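You operate a simulated robot arm through the tools that you are given. There is no shell and no other tool.

The job below is to be done with a simulated robot arm. You get a single attempt, and the scene is never put back.

TASK
Put things in order on the top of the timber table. At the end: the grey pipe sleeve stands where the blue pipe sleeve stood; the white chalk stick stands on top of the brown carton (marked "CLIPS"); the blue pipe sleeve stands where the teal pad stood; the teal pad stands on top of the grey sanding block (marked "ROUGH"); whatever was shut is shut again. Leave all else as you found it, and nothing knocked over.

It is judged by the outcome, as a careful person would: the job done as asked, and still so three seconds after it is handed in. It fails if anything else is knocked over, pushed out of place, dropped, spilled or broken.

THE ROBOT
A 6-joint arm with a two-finger parallel gripper, fixed in place. Base frame: the origin is on the floor under the middle of its stand, x ahead of it, y to its left, z up; the work surface is at about z = 800. Lengths are in mm, angles in degrees, forces in N, time in s.
With the tool pointing down near the work surface it reaches from about 240 to 640 mm from the base axis. Its first joint turns from -66.0 to 66.0 degrees. Payload 2.7 kg.
The tool frame sits at the grasp point between the pads (the TCP): z along the fingers, y along the line on which they close. The tips reach 23 mm beyond it. The gripper opens to 94 mm. The fingers are 38 mm wide and 10 mm thick; the gripper's body (54 by 96 mm) begins 39 mm behind the TCP.
Orientation is told as [roll, pitch, yaw] about the base's x, y, z axes, in that order, counted from this pose: with the fingers straight down and closing along the base's y, the tool's x points along the base's -x, its y along +y and its z along -z.

THE INTERFACE
- The arm moves only by the tool arm_command. Its argument "rows" is a list of rows, each a list of 7 numbers: the shift along the tool's x, y, z in m, then the turn, a rotation vector about the tool's x, y, z in degrees, then the closure in counts, from 0 (fully open) to 255 (shut). In form: [[tx, ty, tz, ax, ay, az, fingers], ...]. A call has 1 to 20 rows; each row is the pose to reach, as a shift and turn from the pose commanded when the call began, along the tool's axes at that moment. A row lasts 0.2 s, in which the tool goes at most 50 mm and 8.6 degrees; a call with a longer step from one row to the next is refused whole, and so is a gripper value outside its range. Where a pose cannot be reached the arm comes as near as it can. A force on the tool above 40 N (or 10 N above the force at the start of the call, whichever is more), or a blocked arm, ends the call early, and 0.2 s more pass. The fingers move at their own pace (about 45 mm/s each) and stop on an object; they squeeze with about 34 N. The grip force told is the motor's: it shows also when the fingers shut on nothing. Time passes only in rows, and 0.2 s behind the last, so rows that repeat a pose let the fingers close. The reply holds the time, the measured pose of the TCP, the force on the tool along the base axes, the opening and the grip force, in the units named above and with some noise, with the torque about the TCP (base axes, N m) and any sound that the robot's microphone picked up.
- Cameras (640 x 400 px; columns grow to the right, rows downward): "scene" is fixed at [81.6, -446.5, 1386.7]; the picture's right is [0.65, -0.76, 0.00], its down [-0.55, -0.47, -0.70] and it looks along [0.53, 0.45, -0.72] (base axes); focal length 249 px, centre (320, 200). "wrist" rides on the gripper at [86, 16, -75] in the tool frame; the picture's right is [-0.18, 0.98, 0.00], its down [-0.58, -0.11, -0.81] and it looks along [-0.79, -0.15, 0.59] (tool axes); focal length 243 px, centre (320, 200). There is no depth. A picture from a camera that has moved, and an enlarged one, comes with that camera's place and axes in the base frame and with its lens.
- get_image(camera): a new picture of that camera. The clock stands still meanwhile.
- zoom(camera, box): a new picture of the part [left, top, right, bottom] of that camera's present view, enlarged. The clock stands still meanwhile.
- job_done(): hands the job in; it is judged then, once.

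Nothing tells you positions but the pictures and the camera data. Unless the task says otherwise, let go and move clear before handing in.

The tools are called after "Request:" by a JSON object that holds its "fn" and its "kwargs". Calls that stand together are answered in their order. arm_command: Moves the arm, as the interface text tells. Its arguments: {"type":"object","properties":{"rows":{"type":"array","items":{"type":"array","items":{"type":"number"}}}},"required":["rows"]} The other tools are called the same way: get_image (camera) takes a picture; zoom (camera, box) takes an enlarged picture of a part of a camera's view; job_done () hands the job in.

At the start:

```text
time_s: 0.0
ee_pos: [328.0, 38.3, 1141.4]
ee_rot: [0.0, -0.1, 0.0]
ft_force: [0.1, 0.2, 0.1]
moment: [0.02, -0.02, -0.01]
opening: 94.1
grip_force: 0.1
```

scene: 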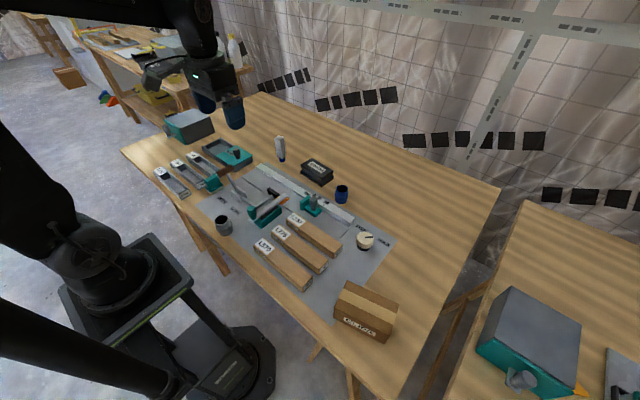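
wrist: 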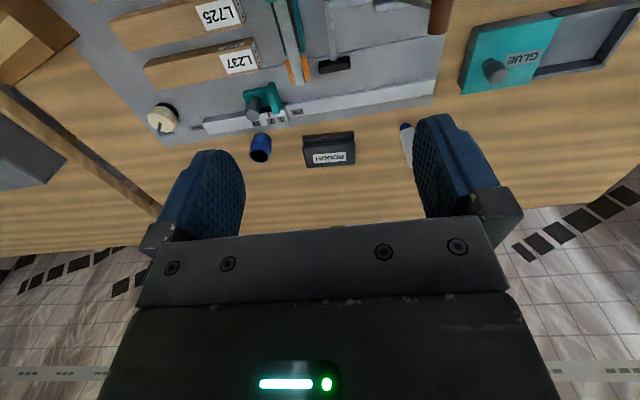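

I see a timber table with wooden blocks, a grey and a blue sleeve, the ROUGH block, a teal tray marked GLUE and a carton. I'll take closer pictures before moving anything.

Request:
{"fn": "zoom", "kwargs": {"camera": "scene", "box": [120, 90, 280, 190]}}

Request:
{"fn": "zoom", "kwargs": {"camera": "scene", "box": [240, 120, 400, 220]}}

Request:
{"fn": "zoom", "kwargs": {"camera": "scene", "box": [180, 160, 340, 260]}}

Request:
{"fn": "zoom", "kwargs": {"camera": "scene", "box": [260, 200, 420, 350]}}

Request:
{"fn": "zoom", "kwargs": {"camera": "wrist", "box": [400, 0, 640, 180]}}

Request:
{"fn": "zoom", "kwargs": {"camera": "wrist", "box": [120, 0, 440, 180]}}

```text
4.00 times, centred on (200, 140) of scene
camera zoom: at [81.6, -446.5, 1386.7], right [0.65, -0.76, 0.0], down [-0.55, -0.47, -0.7], along [0.53, 0.45, -0.72], focal length 996 px, centre (800, 440)
```

zoom: 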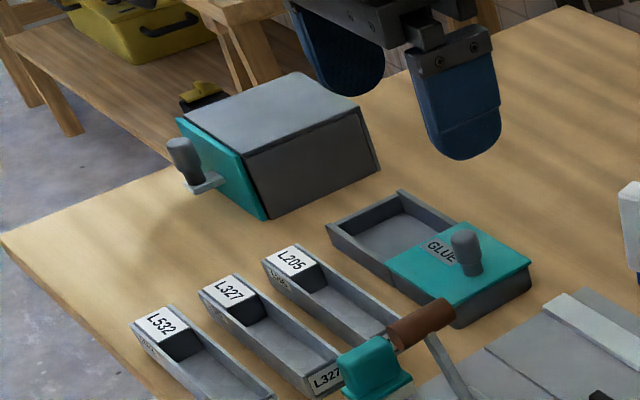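

```text
4.00 times, centred on (320, 170) of scene
camera zoom: at [81.6, -446.5, 1386.7], right [0.65, -0.76, 0.0], down [-0.55, -0.47, -0.7], along [0.53, 0.45, -0.72], focal length 996 px, centre (320, 320)
```

zoom: 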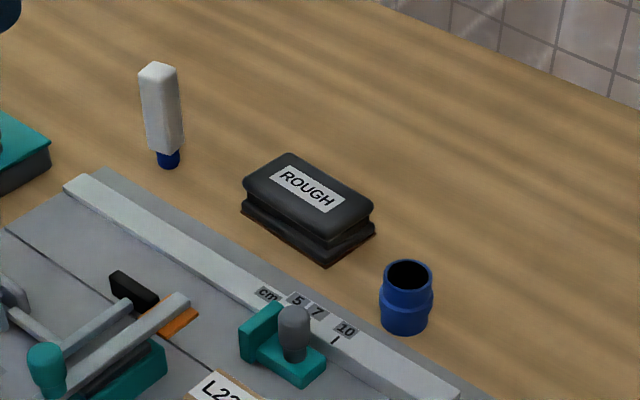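

```text
4.00 times, centred on (260, 210) of scene
camera zoom: at [81.6, -446.5, 1386.7], right [0.65, -0.76, 0.0], down [-0.55, -0.47, -0.7], along [0.53, 0.45, -0.72], focal length 996 px, centre (560, 160)
```

zoom: 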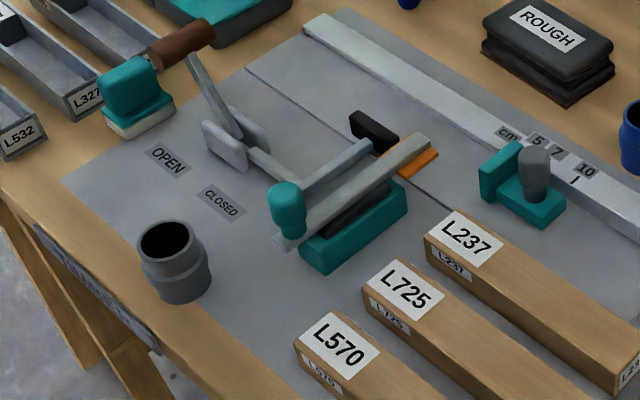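

```text
2.67 times, centred on (340, 275) of scene
camera zoom: at [81.6, -446.5, 1386.7], right [0.65, -0.76, 0.0], down [-0.55, -0.47, -0.7], along [0.53, 0.45, -0.72], focal length 664 px, centre (267, 0)
```

zoom: 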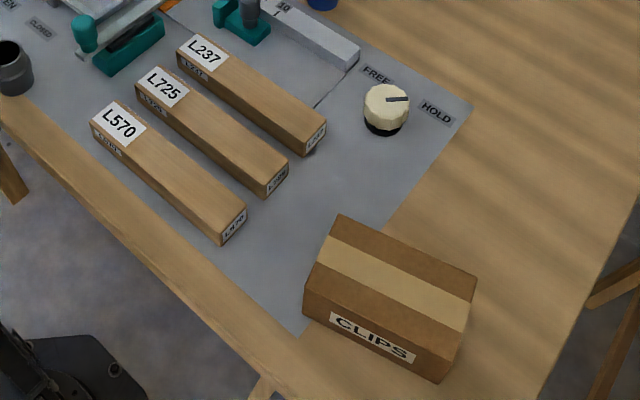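

```text
2.22 times, centred on (520, 90) of wrist
camera zoom: at [240.7, 55.2, 1215.4], right [0.18, 0.98, 0.0], down [0.58, -0.11, 0.81], along [0.79, -0.15, -0.59], focal length 539 px, centre (-124, 444)
```

zoom: 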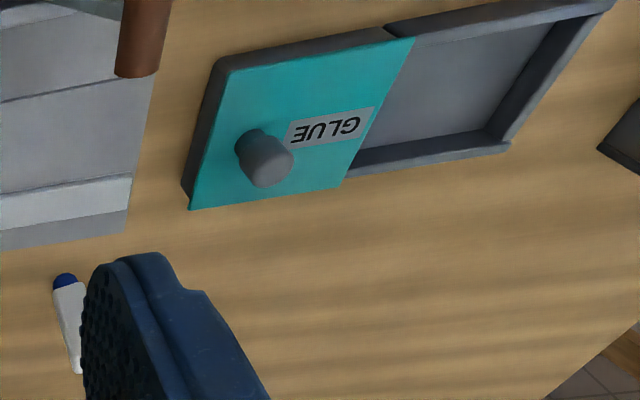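

```text
2.00 times, centred on (280, 90) of wrist
camera zoom: at [240.7, 55.2, 1215.4], right [0.18, 0.98, 0.0], down [0.58, -0.11, 0.81], along [0.79, -0.15, -0.59], focal length 485 px, centre (400, 420)
```

zoom: 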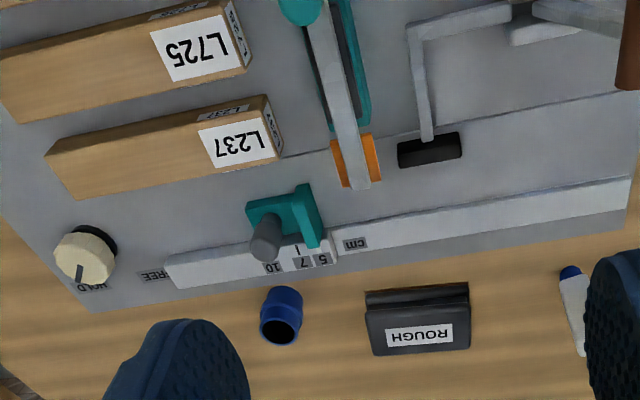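

The grey and blue sleeves, ROUGH block, carton and a white stick are visible. A teal thing near the clamp's brown handle may be the pad, so I'll look closer at it.

Request:
{"fn": "zoom", "kwargs": {"camera": "scene", "box": [195, 165, 243, 195]}}

Request:
{"fn": "zoom", "kwargs": {"camera": "scene", "box": [264, 130, 304, 165]}}

Request:
{"fn": "zoom", "kwargs": {"camera": "scene", "box": [150, 100, 230, 150]}}

Request:
{"fn": "zoom", "kwargs": {"camera": "scene", "box": [300, 180, 380, 260]}}

Request:
{"fn": "zoom", "kwargs": {"camera": "scene", "box": [470, 270, 640, 400]}}

Request:
{"fn": "zoom", "kwargs": {"camera": "scene", "box": [200, 140, 260, 175]}}

```text
13.33 times, centred on (219, 180) of scene
camera zoom: at [81.6, -446.5, 1386.7], right [0.65, -0.76, 0.0], down [-0.55, -0.47, -0.7], along [0.53, 0.45, -0.72], focal length 3320 px, centre (1667, 467)
```

zoom: 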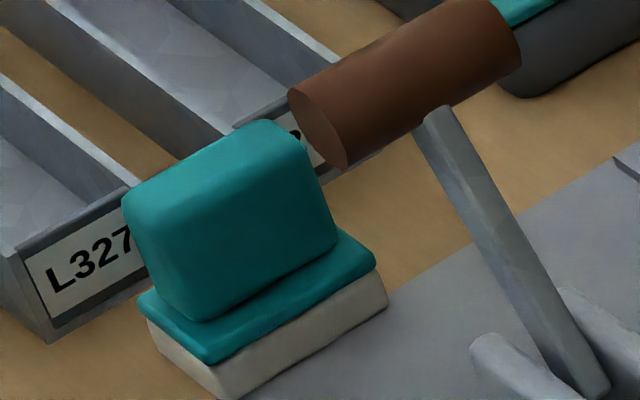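

```text
11.43 times, centred on (284, 148) of scene
camera zoom: at [81.6, -446.5, 1386.7], right [0.65, -0.76, 0.0], down [-0.55, -0.47, -0.7], along [0.53, 0.45, -0.72], focal length 2845 px, centre (731, 800)
```

zoom: 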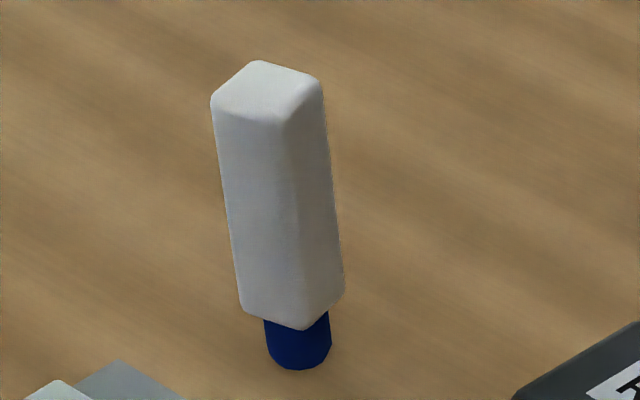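

```text
8.00 times, centred on (190, 125) of scene
camera zoom: at [81.6, -446.5, 1386.7], right [0.65, -0.76, 0.0], down [-0.55, -0.47, -0.7], along [0.53, 0.45, -0.72], focal length 1992 px, centre (1360, 800)
```

zoom: 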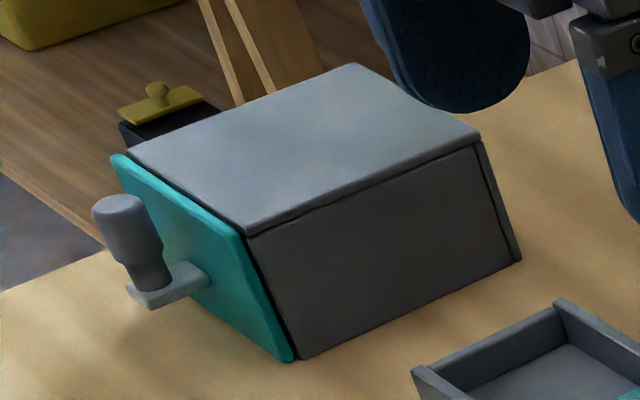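

```text
5.00 times, centred on (340, 220) of scene
camera zoom: at [81.6, -446.5, 1386.7], right [0.65, -0.76, 0.0], down [-0.55, -0.47, -0.7], along [0.53, 0.45, -0.72], focal length 1245 px, centre (220, 100)
```

zoom: 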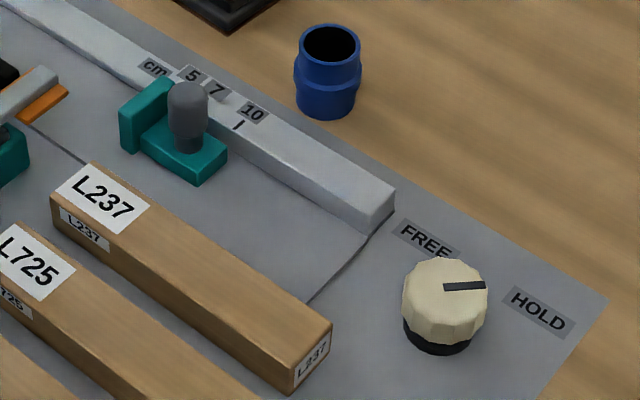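

```text
3.08 times, centred on (555, 335) of scene
camera zoom: at [81.6, -446.5, 1386.7], right [0.65, -0.76, 0.0], down [-0.55, -0.47, -0.7], along [0.53, 0.45, -0.72], focal length 766 px, centre (-403, -215)
```

zoom: 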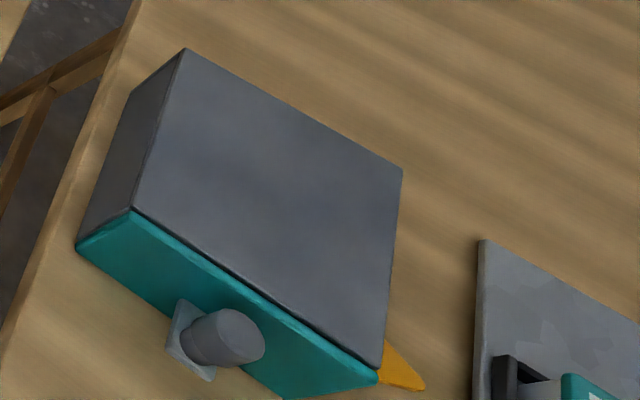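

```text
10.67 times, centred on (230, 158) of scene
camera zoom: at [81.6, -446.5, 1386.7], right [0.65, -0.76, 0.0], down [-0.55, -0.47, -0.7], along [0.53, 0.45, -0.72], focal length 2656 px, centre (1280, 653)
```

zoom: 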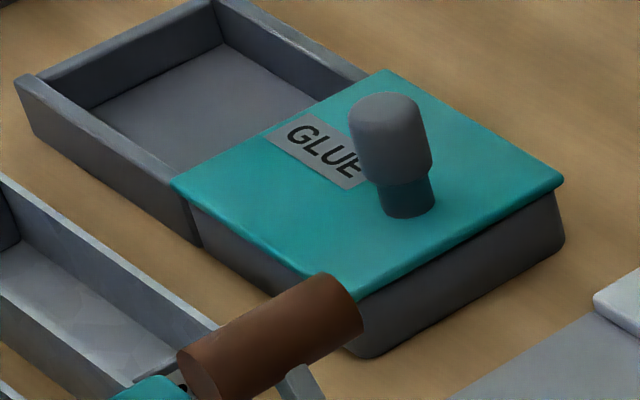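

The teal object with a pale base near the brown handle looks like the teal pad, at about (324, 236). I'm moving the arm, staying high, so the wrist camera can see that area.

Request:
{"fn": "arm_command", "kwargs": {"rows": [[0.012, 0.025, 0.017, 0, 0, 0, 0], [0.024, 0.05, 0.035, 0, 0, 0, 0], [0.037, 0.076, 0.053, 0, 0, 0, 0], [0.049, 0.101, 0.07, 0, 0, 0, 0], [0.061, 0.126, 0.088, 0, 0, 0, 0], [0.073, 0.152, 0.106, 0, 0, 0, 0], [0.086, 0.177, 0.123, 0, 0, 0, 0], [0.098, 0.202, 0.141, 0, 0, 0, 0], [0.098, 0.202, 0.141, 0, 0, 0, 0]]}}

Request:
{"fn": "get_image", "kwargs": {"camera": "wrist"}}

Request:
{"fn": "get_image", "kwargs": {"camera": "scene"}}

```text
time_s: 2.0
ee_pos: [228.4, 242.4, 1002.3]
ee_rot: [0.1, 0.0, 0.0]
ft_force: [-0.3, 0.0, 0.2]
moment: [-0.03, 0.01, -0.02]
opening: 94.1
grip_force: 0.1
```

```text
taken
camera wrist: at [142.1, 257.0, 1075.5], right [0.18, 0.98, 0.0], down [0.58, -0.11, 0.81], along [0.79, -0.15, -0.59], focal length 243 px, centre (320, 200)
```

wrist: 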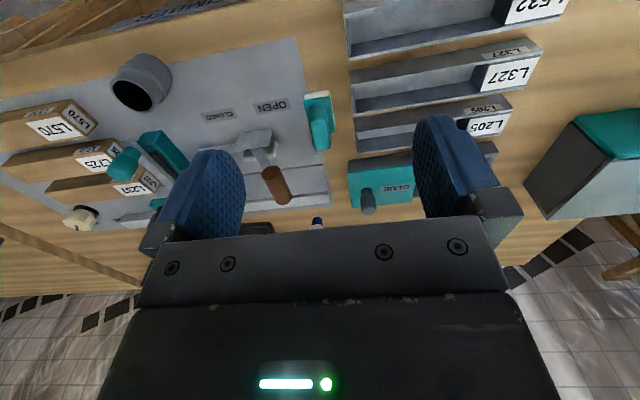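

```text
taken
```

scene: 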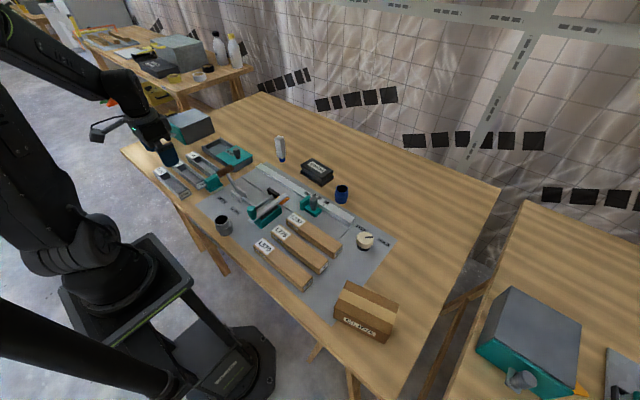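

Request:
{"fn": "zoom", "kwargs": {"camera": "wrist", "box": [240, 60, 400, 220]}}

Request:
{"fn": "zoom", "kwargs": {"camera": "wrist", "box": [80, 30, 240, 130]}}

Request:
{"fn": "zoom", "kwargs": {"camera": "wrist", "box": [330, 0, 640, 230]}}

```text
2.50 times, centred on (320, 140) of wrist
camera zoom: at [142.1, 257.0, 1075.5], right [0.18, 0.98, 0.0], down [0.58, -0.11, 0.81], along [0.79, -0.15, -0.59], focal length 606 px, centre (320, 350)
```

zoom: 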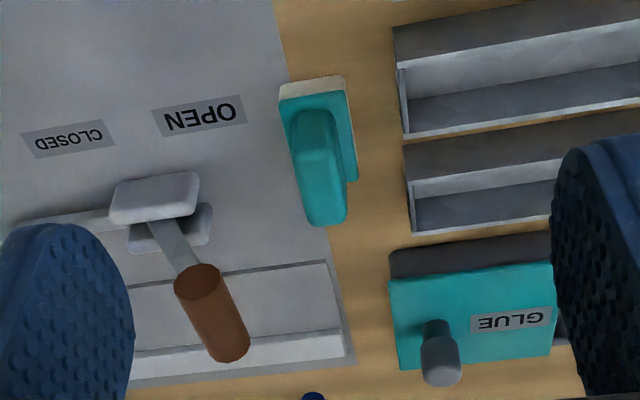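

```text
4.00 times, centred on (160, 80) of wrist
camera zoom: at [142.1, 257.0, 1075.5], right [0.18, 0.98, 0.0], down [0.58, -0.11, 0.81], along [0.79, -0.15, -0.59], focal length 970 px, centre (960, 680)
```

zoom: 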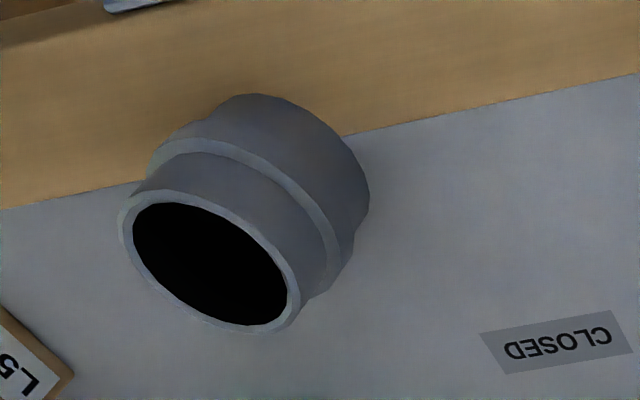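

```text
1.74 times, centred on (485, 115) of wrist
camera zoom: at [142.1, 257.0, 1075.5], right [0.18, 0.98, 0.0], down [0.58, -0.11, 0.81], along [0.79, -0.15, -0.59], focal length 422 px, centre (33, 348)
```

zoom: 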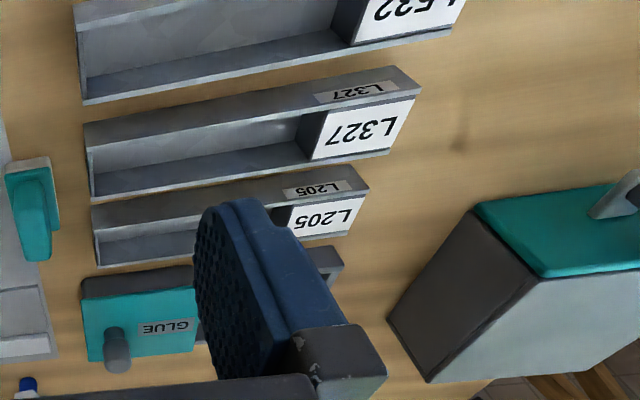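

The teal pad has a pale base with a teal grip block on top, at about (320, 226), and the brown lever handle is only some 50 mm to its side. To keep the gripper body off the handle I'll turn the gripper 90° above the pad and look again.

Request:
{"fn": "arm_command", "kwargs": {"rows": [[-0.0075, -0.001, 0.002, 0, 0, 7.5, 0], [-0.015, -0.002, 0.003, 0, 0, 15, 0], [-0.0225, -0.0035, 0.005, 0, 0, 22.5, 0], [-0.03, -0.0047, 0.007, 0, 0, 30, 0], [-0.0375, -0.006, 0.008, 0, 0, 37.5, 0], [-0.045, -0.007, 0.01, 0, 0, 45, 0], [-0.0525, -0.008, 0.012, 0, 0, 52.5, 0], [-0.06, -0.0093, 0.013, 0, 0, 60, 0], [-0.0675, -0.0105, 0.015, 0, 0, 67.5, 0], [-0.075, -0.0117, 0.017, 0, 0, 75, 0], [-0.0825, -0.0128, 0.018, 0, 0, 82.5, 0], [-0.09, -0.014, 0.02, 0, 0, 90, 0], [-0.09, -0.014, 0.02, 0, 0, 90, 0], [-0.09, -0.014, 0.02, 0, 0, 90, 0]]}}

Request:
{"fn": "get_image", "kwargs": {"camera": "wrist"}}

Request:
{"fn": "zoom", "kwargs": {"camera": "wrist", "box": [220, 60, 420, 220]}}

Request:
{"fn": "zoom", "kwargs": {"camera": "scene", "box": [140, 100, 300, 220]}}

```text
time_s: 5.0
ee_pos: [319.0, 228.4, 980.9]
ee_rot: [0.1, 0.0, -90.0]
ft_force: [0.3, -0.5, 0.4]
moment: [-0.03, -0.02, -0.01]
opening: 94.0
grip_force: 0.1
```

```text
taken
camera wrist: at [335.6, 313.0, 1054.4], right [0.98, -0.18, 0.0], down [-0.11, -0.58, 0.81], along [-0.15, -0.79, -0.59], focal length 243 px, centre (320, 200)
```

wrist: 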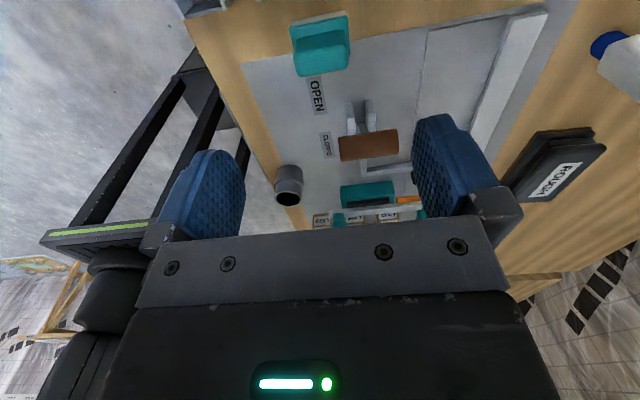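

```text
2.50 times, centred on (320, 140) of wrist
camera zoom: at [335.6, 313.0, 1054.4], right [0.98, -0.18, 0.0], down [-0.11, -0.58, 0.81], along [-0.15, -0.79, -0.59], focal length 606 px, centre (320, 350)
```

zoom: 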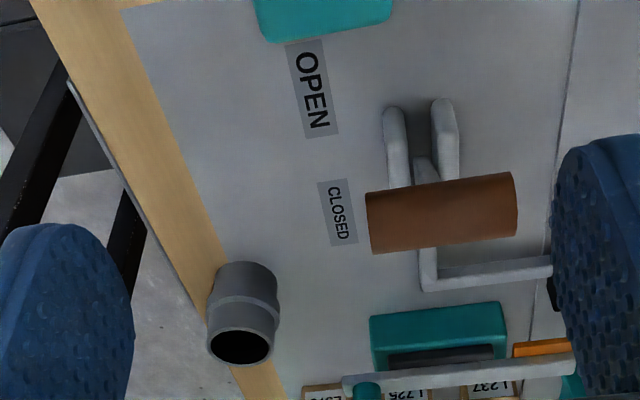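

```text
3.33 times, centred on (220, 160) of scene
camera zoom: at [81.6, -446.5, 1386.7], right [0.65, -0.76, 0.0], down [-0.55, -0.47, -0.7], along [0.53, 0.45, -0.72], focal length 830 px, centre (653, 333)
```

zoom: 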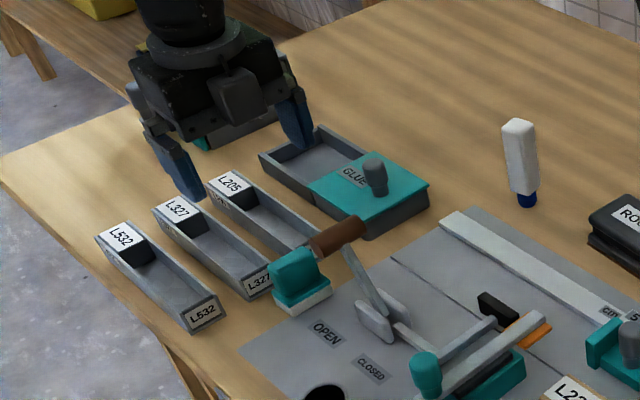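

The 90° turn is reachable and the pad is in view. I'll zoom in on the pad and on the white stick.

Request:
{"fn": "zoom", "kwargs": {"camera": "wrist", "box": [240, 0, 400, 100]}}

Request:
{"fn": "zoom", "kwargs": {"camera": "wrist", "box": [480, 0, 640, 220]}}

```text
4.00 times, centred on (320, 50) of wrist
camera zoom: at [335.6, 313.0, 1054.4], right [0.98, -0.18, 0.0], down [-0.11, -0.58, 0.81], along [-0.15, -0.79, -0.59], focal length 970 px, centre (320, 800)
```

zoom: 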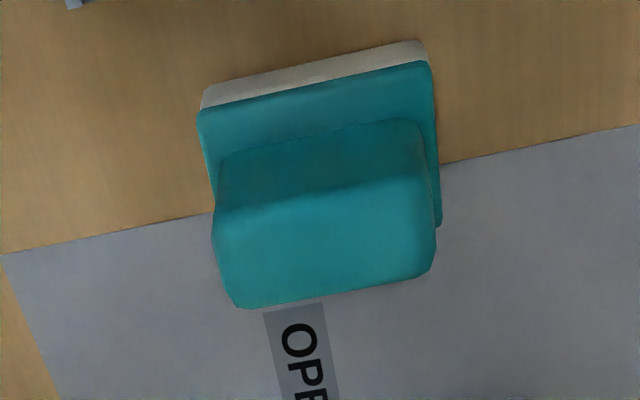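

```text
1.82 times, centred on (560, 110) of wrist
camera zoom: at [335.6, 313.0, 1054.4], right [0.98, -0.18, 0.0], down [-0.11, -0.58, 0.81], along [-0.15, -0.79, -0.59], focal length 441 px, centre (-116, 364)
```

zoom: 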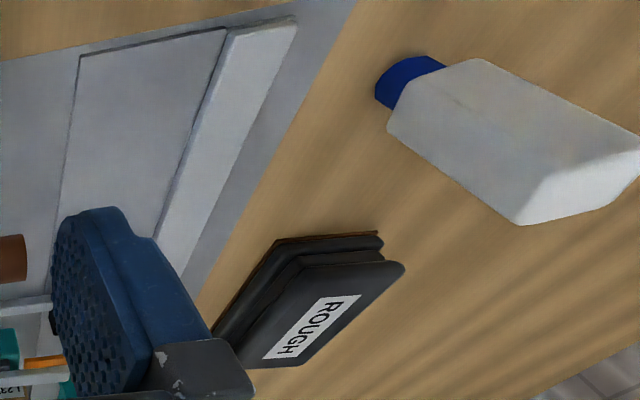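

The pad's base spans about x 295–344, y 208–239, with a grip block around (320.5, 224) topping out near z 850. I'll come down part way and check alignment before closing on it.

Request:
{"fn": "arm_command", "kwargs": {"rows": [[-0.0015, 0.0006, 0.02, 0, 0, 0, 0], [-0.0028, 0.0011, 0.04, 0, 0, 0, 0], [-0.0028, 0.0011, 0.06, 0, 0, 0, 0], [-0.0028, 0.0011, 0.08, 0, 0, 0, 0], [-0.0028, 0.0011, 0.08, 0, 0, 0, 0]]}}

Request:
{"fn": "get_image", "kwargs": {"camera": "wrist"}}

Request:
{"fn": "zoom", "kwargs": {"camera": "scene", "box": [160, 120, 280, 200]}}

```text
time_s: 6.2
ee_pos: [321.1, 225.9, 898.8]
ee_rot: [0.2, 0.1, -89.9]
ft_force: [-0.1, 0.2, -0.6]
moment: [0.01, 0.02, 0.01]
opening: 94.0
grip_force: 0.0
```

```text
taken
camera wrist: at [337.8, 311.4, 973.3], right [0.98, -0.18, 0.0], down [-0.11, -0.58, 0.81], along [-0.15, -0.79, -0.59], focal length 243 px, centre (320, 200)
```

wrist: 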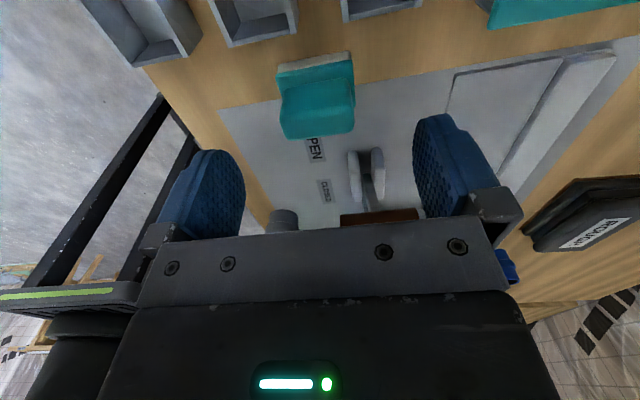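

```text
5.00 times, centred on (220, 160) of scene
camera zoom: at [81.6, -446.5, 1386.7], right [0.65, -0.76, 0.0], down [-0.55, -0.47, -0.7], along [0.53, 0.45, -0.72], focal length 1245 px, centre (820, 400)
```

zoom: 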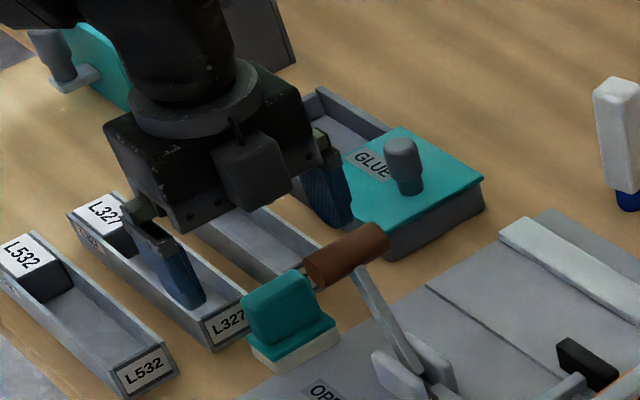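

Request:
{"fn": "zoom", "kwargs": {"camera": "wrist", "box": [240, 40, 400, 140]}}

```text
4.00 times, centred on (320, 90) of wrist
camera zoom: at [337.8, 311.4, 973.3], right [0.98, -0.18, 0.0], down [-0.11, -0.58, 0.81], along [-0.15, -0.79, -0.59], focal length 970 px, centre (320, 640)
```

zoom: 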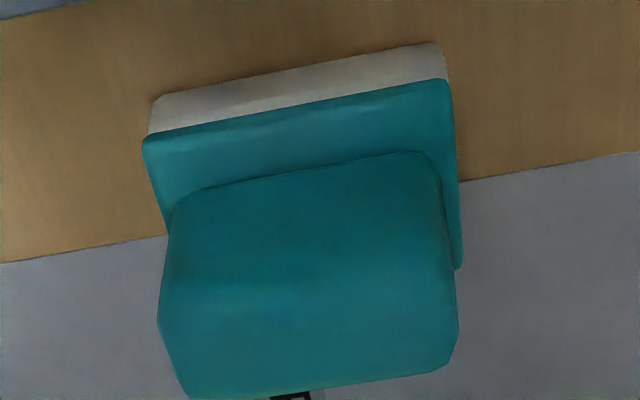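

Alignment is good: the block sits at about x 300–341, y 216–231, up to z 854. I'll descend to z 846 and close along x.

Request:
{"fn": "arm_command", "kwargs": {"rows": [[-0.001, -0.0006, 0.018, 0, 0, 0, 0], [-0.0021, -0.0012, 0.036, 0, 0, 0, 0], [-0.0021, -0.0012, 0.0525, 0, 0, 0, 0], [-0.0021, -0.0012, 0.0525, 0, 0, 0, 0], [-0.0021, -0.0012, 0.0525, 0, 0, 0, 200], [-0.0021, -0.0012, 0.0525, 0, 0, 0, 255], [-0.0021, -0.0012, 0.0525, 0, 0, 0, 255], [-0.0021, -0.0012, 0.0525, 0, 0, 0, 255], [-0.0021, -0.0012, 0.0525, 0, 0, 0, 255], [-0.0021, -0.0012, 0.0525, 0, 0, 0, 255]]}}

Request:
{"fn": "get_image", "kwargs": {"camera": "wrist"}}

Request:
{"fn": "zoom", "kwargs": {"camera": "scene", "box": [160, 120, 280, 200]}}

```text
time_s: 8.4
ee_pos: [320.0, 223.0, 849.6]
ee_rot: [0.1, 0.0, -90.0]
ft_force: [1.4, 1.1, 0.1]
moment: [-0.03, 0.03, 0.05]
opening: 43.4
grip_force: 34.2
```

```text
taken
camera wrist: at [335.0, 308.5, 922.8], right [0.98, -0.18, 0.0], down [-0.11, -0.58, 0.81], along [-0.15, -0.79, -0.59], focal length 243 px, centre (320, 200)
```

wrist: 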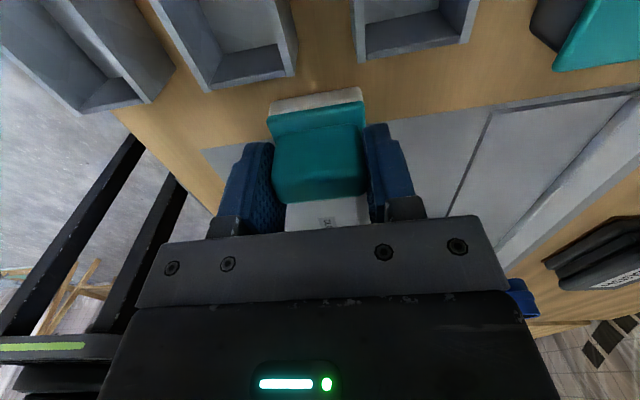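

```text
5.00 times, centred on (220, 160) of scene
camera zoom: at [81.6, -446.4, 1386.7], right [0.65, -0.76, 0.0], down [-0.55, -0.47, -0.7], along [0.53, 0.45, -0.72], focal length 1245 px, centre (820, 400)
```

zoom: 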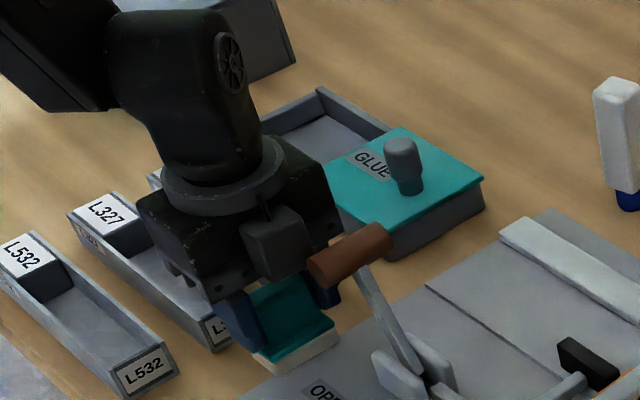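

The pad is gripped at 43 mm opening with full grip force. I'll lift it straight up and check that nothing else moved.

Request:
{"fn": "arm_command", "kwargs": {"rows": [[0, 0, -0.01, 0, 0, 0, 255], [0, 0, -0.03, 0, 0, 0, 255], [0, 0, -0.06, 0, 0, 0, 255], [0, 0, -0.09, 0, 0, 0, 255], [0, 0, -0.12, 0, 0, 0, 255], [0, 0, -0.15, 0, 0, 0, 255], [0, 0, -0.15, 0, 0, 0, 255]]}}

Request:
{"fn": "get_image", "kwargs": {"camera": "wrist"}}

Request:
{"fn": "zoom", "kwargs": {"camera": "scene", "box": [160, 100, 320, 200]}}

```text
time_s: 10.0
ee_pos: [317.6, 223.2, 998.0]
ee_rot: [0.0, -0.1, -89.9]
ft_force: [0.7, -0.2, -0.7]
moment: [-0.02, 0.01, -0.01]
opening: 43.4
grip_force: 33.9
```

```text
taken
camera wrist: at [333.8, 309.1, 1071.6], right [0.98, -0.18, 0.0], down [-0.11, -0.58, 0.81], along [-0.15, -0.79, -0.59], focal length 243 px, centre (320, 200)
```

wrist: 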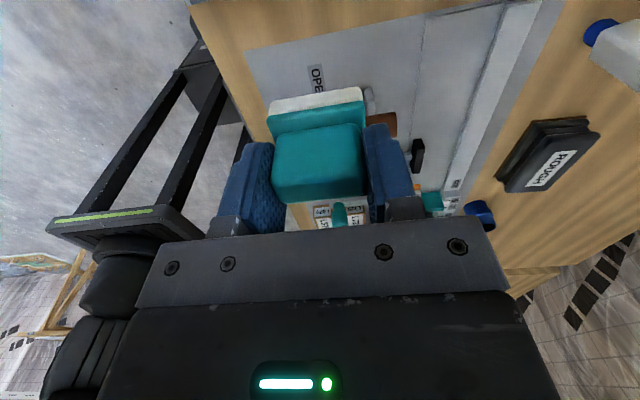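

```text
4.00 times, centred on (240, 150) of scene
camera zoom: at [81.6, -446.5, 1386.7], right [0.65, -0.76, 0.0], down [-0.55, -0.47, -0.7], along [0.53, 0.45, -0.72], focal length 996 px, centre (640, 400)
```

zoom: 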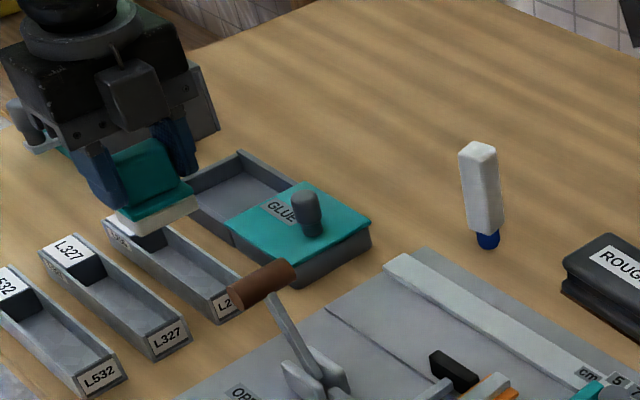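

The pad is lifted clear and the neighbours are undisturbed. Next I'll measure the ROUGH block, the chalk stick and the blue sleeve from this viewpoint.

Request:
{"fn": "zoom", "kwargs": {"camera": "wrist", "box": [480, 100, 640, 220]}}

Request:
{"fn": "zoom", "kwargs": {"camera": "scene", "box": [290, 145, 354, 195]}}

Request:
{"fn": "zoom", "kwargs": {"camera": "scene", "box": [315, 175, 371, 210]}}

```text
3.33 times, centred on (560, 160) of wrist
camera zoom: at [333.8, 309.1, 1071.6], right [0.98, -0.18, 0.0], down [-0.11, -0.58, 0.81], along [-0.15, -0.79, -0.59], focal length 809 px, centre (-480, 333)
```

zoom: 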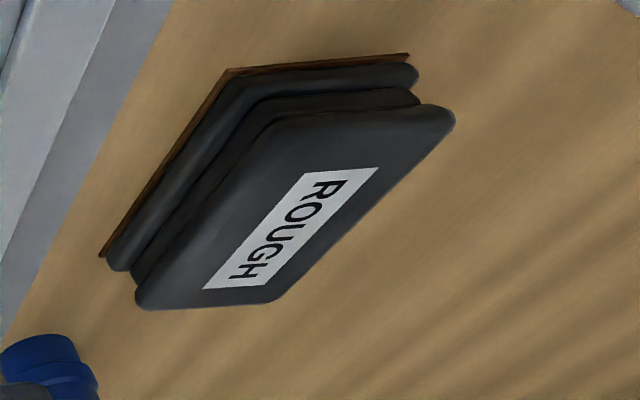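

```text
8.00 times, centred on (322, 170) of scene
camera zoom: at [81.6, -446.5, 1386.7], right [0.65, -0.76, 0.0], down [-0.55, -0.47, -0.7], along [0.53, 0.45, -0.72], focal length 1992 px, centre (304, 440)
```

zoom: 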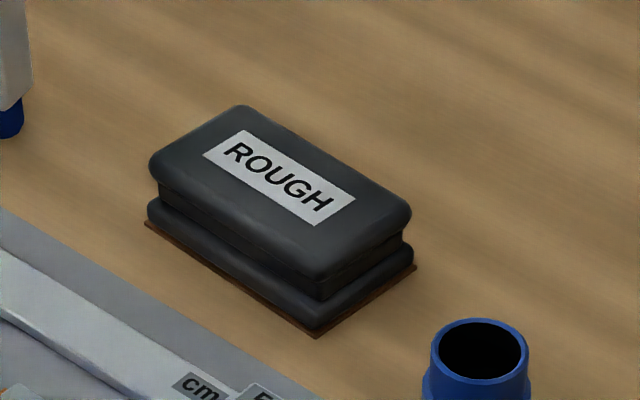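

```text
11.43 times, centred on (343, 192) of scene
camera zoom: at [81.6, -446.5, 1386.7], right [0.65, -0.76, 0.0], down [-0.55, -0.47, -0.7], along [0.53, 0.45, -0.72], focal length 2845 px, centre (57, 286)
```

zoom: 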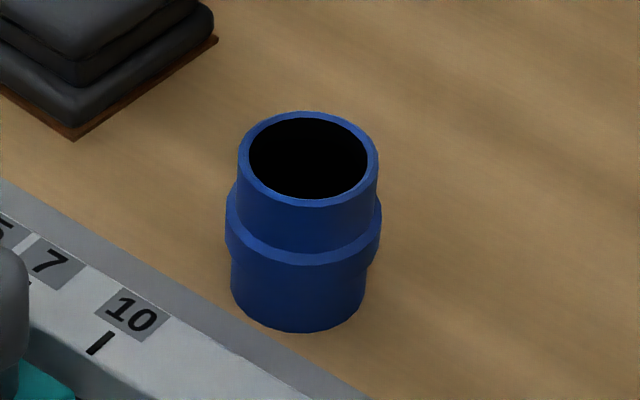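

The ROUGH block's top centre comes out at about (598, 11) with its top near z 838, long side along y. I'll carry the pad there at a safe height, turning the gripper back so the pad's long side matches.

Request:
{"fn": "arm_command", "kwargs": {"rows": [[-0.007, 0.0095, 0.0, 0, 0, -4, 255], [-0.022, 0.029, 0.0, 0, 0, -11, 255], [-0.038, 0.05, 0.0, 0, 0, -18, 255], [-0.055, 0.072, 0.0, 0, 0, -25, 255], [-0.073, 0.096, 0.0, 0, 0, -32, 255], [-0.091, 0.12, 0.0, 0, 0, -39, 255], [-0.109, 0.144, 0.0, 0, 0, -46, 255], [-0.127, 0.168, 0.0, 0, 0, -53, 255], [-0.145, 0.192, 0.0, 0, 0, -60, 255], [-0.163, 0.216, 0.0, 0, 0, -67, 255], [-0.18, 0.238, 0.01, 0, 0, -74, 255], [-0.195, 0.257, 0.02, 0, 0, -80, 255], [-0.206, 0.272, 0.03, 0, 0, -86, 255], [-0.212, 0.2795, 0.04, 0, 0, -90, 255], [-0.212, 0.2795, 0.04, 0, 0, -90, 255], [-0.212, 0.2795, 0.04, 0, 0, -90, 255]]}}

Request:
{"fn": "get_image", "kwargs": {"camera": "wrist"}}

Request:
{"fn": "get_image", "kwargs": {"camera": "scene"}}

```text
time_s: 13.4
ee_pos: [598.4, 11.0, 956.1]
ee_rot: [0.0, -0.2, 0.1]
ft_force: [0.1, 0.3, -0.1]
moment: [0.03, 0.05, 0.0]
opening: 43.1
grip_force: 33.8
```

```text
taken
camera wrist: at [511.9, 26.5, 1029.4], right [0.18, 0.98, 0.0], down [0.58, -0.11, 0.81], along [0.79, -0.15, -0.59], focal length 243 px, centre (320, 200)
```

wrist: 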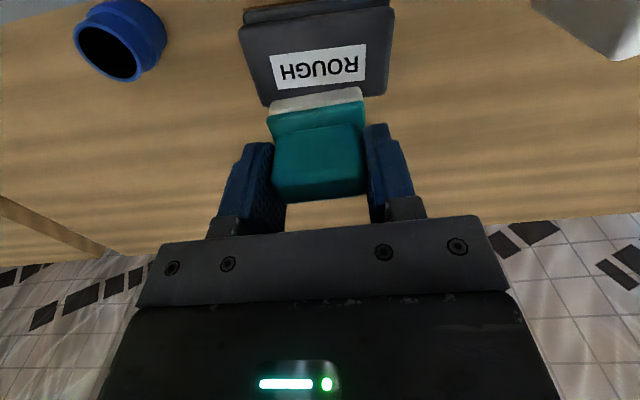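

```text
taken
```

scene: 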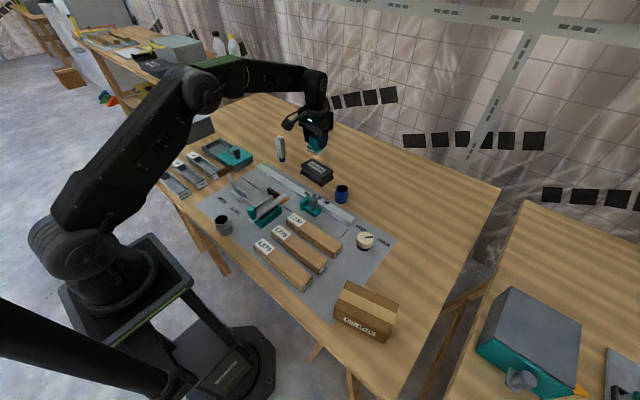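

Request:
{"fn": "zoom", "kwargs": {"camera": "wrist", "box": [224, 0, 416, 120]}}

Request:
{"fn": "zoom", "kwargs": {"camera": "wrist", "box": [50, 0, 210, 100]}}

Request:
{"fn": "zoom", "kwargs": {"camera": "wrist", "box": [500, 0, 640, 90]}}

Request:
{"fn": "zoom", "kwargs": {"camera": "scene", "box": [270, 110, 366, 210]}}

```text
3.33 times, centred on (320, 60) of wrist
camera zoom: at [511.9, 26.5, 1029.4], right [0.18, 0.98, 0.0], down [0.58, -0.11, 0.81], along [0.79, -0.15, -0.59], focal length 809 px, centre (320, 667)
```

zoom: 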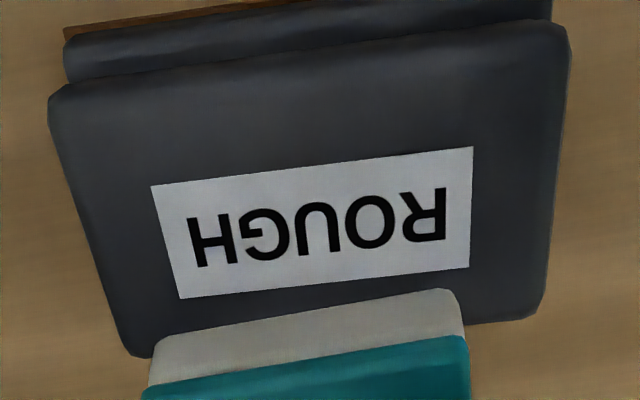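

```text
4.00 times, centred on (130, 50) of wrist
camera zoom: at [511.9, 26.5, 1029.4], right [0.18, 0.98, 0.0], down [0.58, -0.11, 0.81], along [0.79, -0.15, -0.59], focal length 970 px, centre (1080, 800)
```

zoom: 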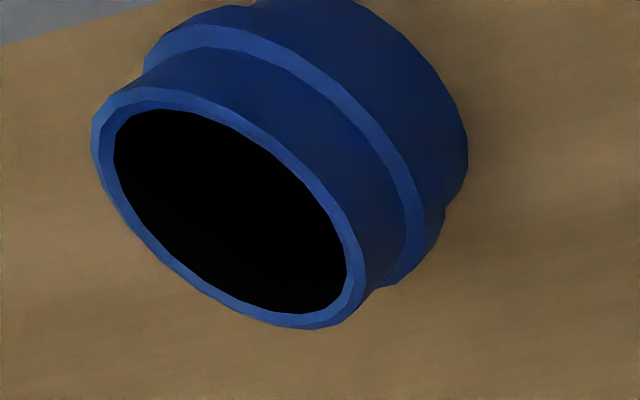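

```text
4.44 times, centred on (570, 45) of wrist
camera zoom: at [511.9, 26.5, 1029.4], right [0.18, 0.98, 0.0], down [0.58, -0.11, 0.81], along [0.79, -0.15, -0.59], focal length 1078 px, centre (-791, 889)
```

zoom: 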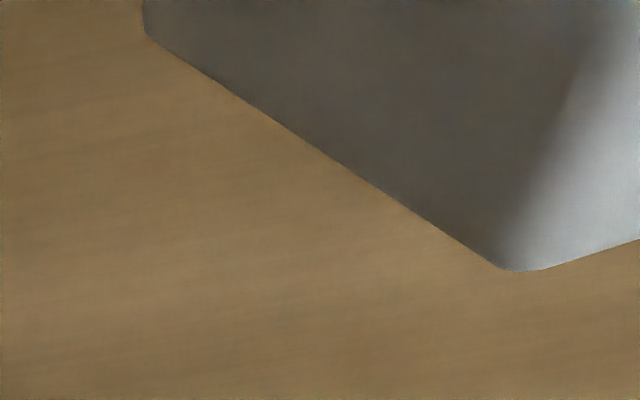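

```text
4.00 times, centred on (318, 160) of scene
camera zoom: at [81.6, -446.5, 1386.7], right [0.65, -0.76, 0.0], down [-0.55, -0.47, -0.7], along [0.53, 0.45, -0.72], focal length 996 px, centre (328, 360)
```

zoom: 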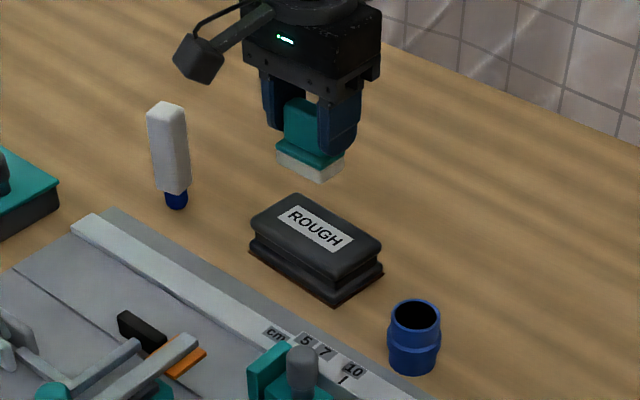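

The pad is centred over the ROUGH block, whose centre I now measure at (598.7, 10), turned about −5°. I'll match that turn and lower to just above its top.

Request:
{"fn": "arm_command", "kwargs": {"rows": [[0, 0, 0.015, 0, 0, 2.5, 255], [0, 0, 0.03, 0, 0, 5, 255], [0, 0, 0.043, 0, 0, 5, 255], [0, 0, 0.053, 0, 0, 5, 255], [0, 0, 0.06, 0, 0, 5, 255], [0, 0, 0.06, 0, 0, 5, 255], [0, 0, 0.06, 0, 0, 5, 255]]}}

Request:
{"fn": "zoom", "kwargs": {"camera": "wrist", "box": [200, 40, 440, 220]}}

Request:
{"fn": "zoom", "kwargs": {"camera": "scene", "box": [290, 130, 354, 195]}}

```text
time_s: 15.0
ee_pos: [598.1, 12.0, 899.3]
ee_rot: [-0.2, 0.0, -5.0]
ft_force: [0.0, -0.1, -0.4]
moment: [0.03, 0.0, -0.01]
opening: 43.3
grip_force: 33.6
```

```text
2.22 times, centred on (320, 130) of wrist
camera zoom: at [514.7, 34.4, 971.2], right [0.27, 0.96, 0.0], down [0.57, -0.16, 0.81], along [0.78, -0.22, -0.59], focal length 539 px, centre (320, 356)
```

zoom: 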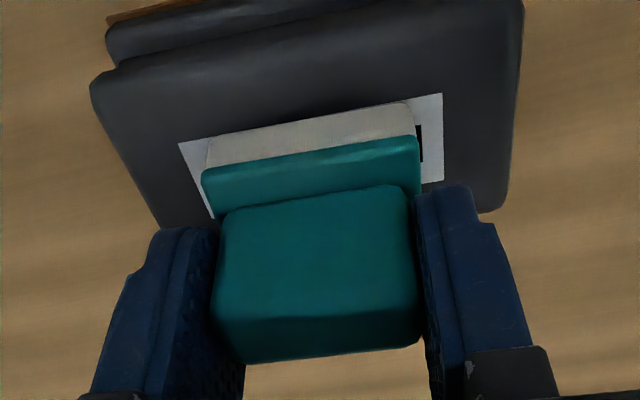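

```text
6.15 times, centred on (322, 162) of scene
camera zoom: at [81.6, -446.5, 1386.7], right [0.65, -0.76, 0.0], down [-0.55, -0.47, -0.7], along [0.53, 0.45, -0.72], focal length 1532 px, centre (308, 431)
```

zoom: 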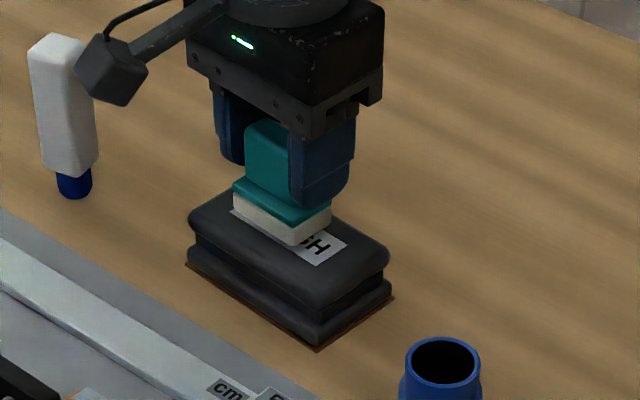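

About 10 mm remains between pad and block. I'll lower it slowly while watching the force.

Request:
{"fn": "arm_command", "kwargs": {"rows": [[0, 0, 0.002, 0, 0, 0, 255], [0, 0, 0.004, 0, 0, 0, 255], [0, 0, 0.006, 0, 0, 0, 255], [0, 0, 0.007, 0, 0, 0, 255], [0, 0, 0.007, 0, 0, 0, 255]]}}

Request:
{"fn": "arm_command", "kwargs": {"rows": [[0, 0, 0.001, 0, 0, 0, 255], [0, 0, 0.002, 0, 0, 0, 255], [0, 0, 0.002, 0, 0, 0, 255]]}}

Request:
{"fn": "zoom", "kwargs": {"camera": "scene", "box": [290, 130, 354, 195]}}

```text
time_s: 16.2
ee_pos: [599.4, 10.7, 890.8]
ee_rot: [0.1, -0.2, -5.0]
ft_force: [0.1, -0.6, -0.5]
moment: [0.0, 0.0, -0.01]
opening: 43.3
grip_force: 34.0
```

```text
time_s: 17.0
ee_pos: [597.4, 12.0, 888.3]
ee_rot: [0.0, 0.0, -5.0]
ft_force: [-0.9, -0.7, -1.1]
moment: [0.05, -0.05, -0.04]
opening: 43.1
grip_force: 33.7
```

```text
6.15 times, centred on (322, 162) of scene
camera zoom: at [81.6, -446.5, 1386.7], right [0.65, -0.76, 0.0], down [-0.55, -0.47, -0.7], along [0.53, 0.45, -0.72], focal length 1532 px, centre (308, 431)
```

zoom: 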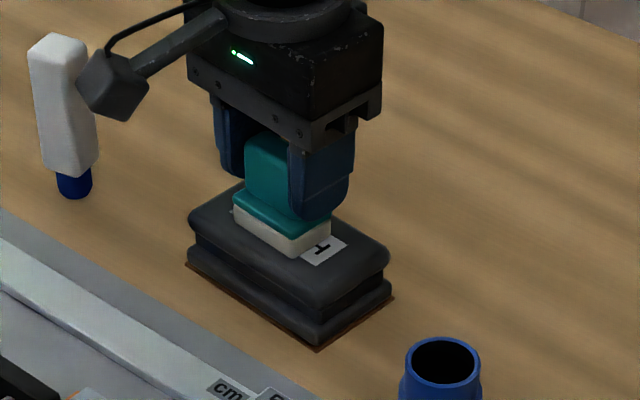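

Request:
{"fn": "arm_command", "kwargs": {"rows": [[0, 0, 0.001, 0, 0, 0, 255], [0, 0, 0.001, 0, 0, 0, 255]]}}

Request:
{"fn": "arm_command", "kwargs": {"rows": [[0, 0, 0.001, 0, 0, 0, 255], [0, 0, 0.001, 0, 0, 0, 255]]}}

Request:
{"fn": "zoom", "kwargs": {"camera": "wrist", "box": [200, 40, 440, 220]}}

```text
time_s: 17.6
ee_pos: [598.3, 11.4, 888.6]
ee_rot: [0.0, -0.1, -5.1]
ft_force: [-1.9, -1.4, 3.7]
moment: [-0.01, 0.17, 0.03]
opening: 43.0
grip_force: 33.9
```

```text
time_s: 18.2
ee_pos: [599.2, 11.3, 889.6]
ee_rot: [0.1, -0.2, -4.9]
ft_force: [-2.5, 1.8, 12.6]
moment: [0.0, 0.26, -0.03]
opening: 43.0
grip_force: 34.3
```

```text
2.22 times, centred on (320, 130) of wrist
camera zoom: at [514.4, 34.2, 962.2], right [0.27, 0.96, 0.0], down [0.57, -0.16, 0.81], along [0.78, -0.22, -0.59], focal length 539 px, centre (320, 356)
```

zoom: 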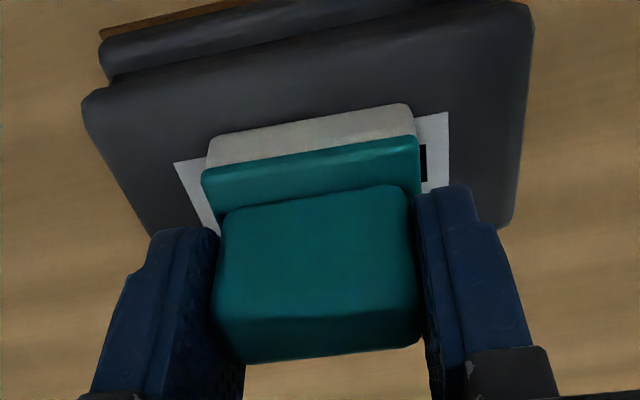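

Contact confirmed at about 12 N. I'll ease off by 1 mm, open the fingers and rise straight up.

Request:
{"fn": "arm_command", "kwargs": {"rows": [[0, 0, -0.001, 0, 0, 0, 255], [0, 0, -0.001, 0, 0, 0, 120], [0, 0, -0.001, 0, 0, 0, 60], [0, 0, -0.001, 0, 0, 0, 0], [0, 0, -0.001, 0, 0, 0, 0], [0, 0, -0.001, 0, 0, 0, 0], [0, 0, -0.001, 0, 0, 0, 0]]}}

Request:
{"fn": "arm_command", "kwargs": {"rows": [[0, 0, -0.02, 0, 0, 0, 0], [0, 0, -0.05, 0, 0, 0, 0], [0, 0, -0.08, 0, 0, 0, 0], [0, 0, -0.11, 0, 0, 0, 0], [0, 0, -0.11, 0, 0, 0, 0]]}}

Request:
{"fn": "zoom", "kwargs": {"camera": "wrist", "box": [160, 0, 480, 220]}}

Request:
{"fn": "zoom", "kwargs": {"camera": "scene", "box": [270, 130, 366, 210]}}

```text
time_s: 19.8
ee_pos: [599.9, 11.9, 888.8]
ee_rot: [0.0, -0.1, -5.0]
ft_force: [0.0, 0.1, 0.4]
moment: [-0.01, 0.0, -0.03]
opening: 94.1
grip_force: 0.1
```

```text
time_s: 21.0
ee_pos: [600.8, 11.7, 999.6]
ee_rot: [0.0, 0.0, -5.0]
ft_force: [-0.5, 0.7, 0.6]
moment: [-0.04, -0.03, 0.0]
opening: 94.0
grip_force: 0.0
```

```text
1.82 times, centred on (320, 110) of wrist
camera zoom: at [514.2, 33.7, 1073.2], right [0.27, 0.96, 0.0], down [0.57, -0.16, 0.81], along [0.78, -0.22, -0.59], focal length 441 px, centre (320, 364)
```

zoom: 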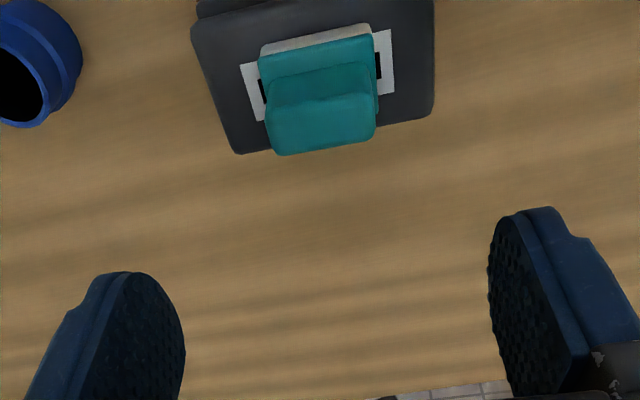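

```text
5.00 times, centred on (318, 170) of scene
camera zoom: at [81.6, -446.5, 1386.7], right [0.65, -0.76, 0.0], down [-0.55, -0.47, -0.7], along [0.53, 0.45, -0.72], focal length 1245 px, centre (330, 350)
```

zoom: 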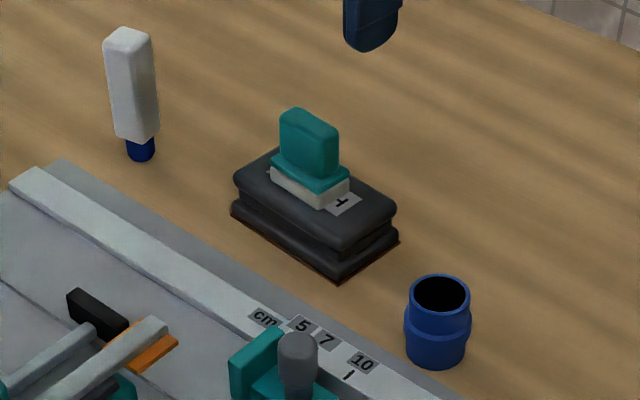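

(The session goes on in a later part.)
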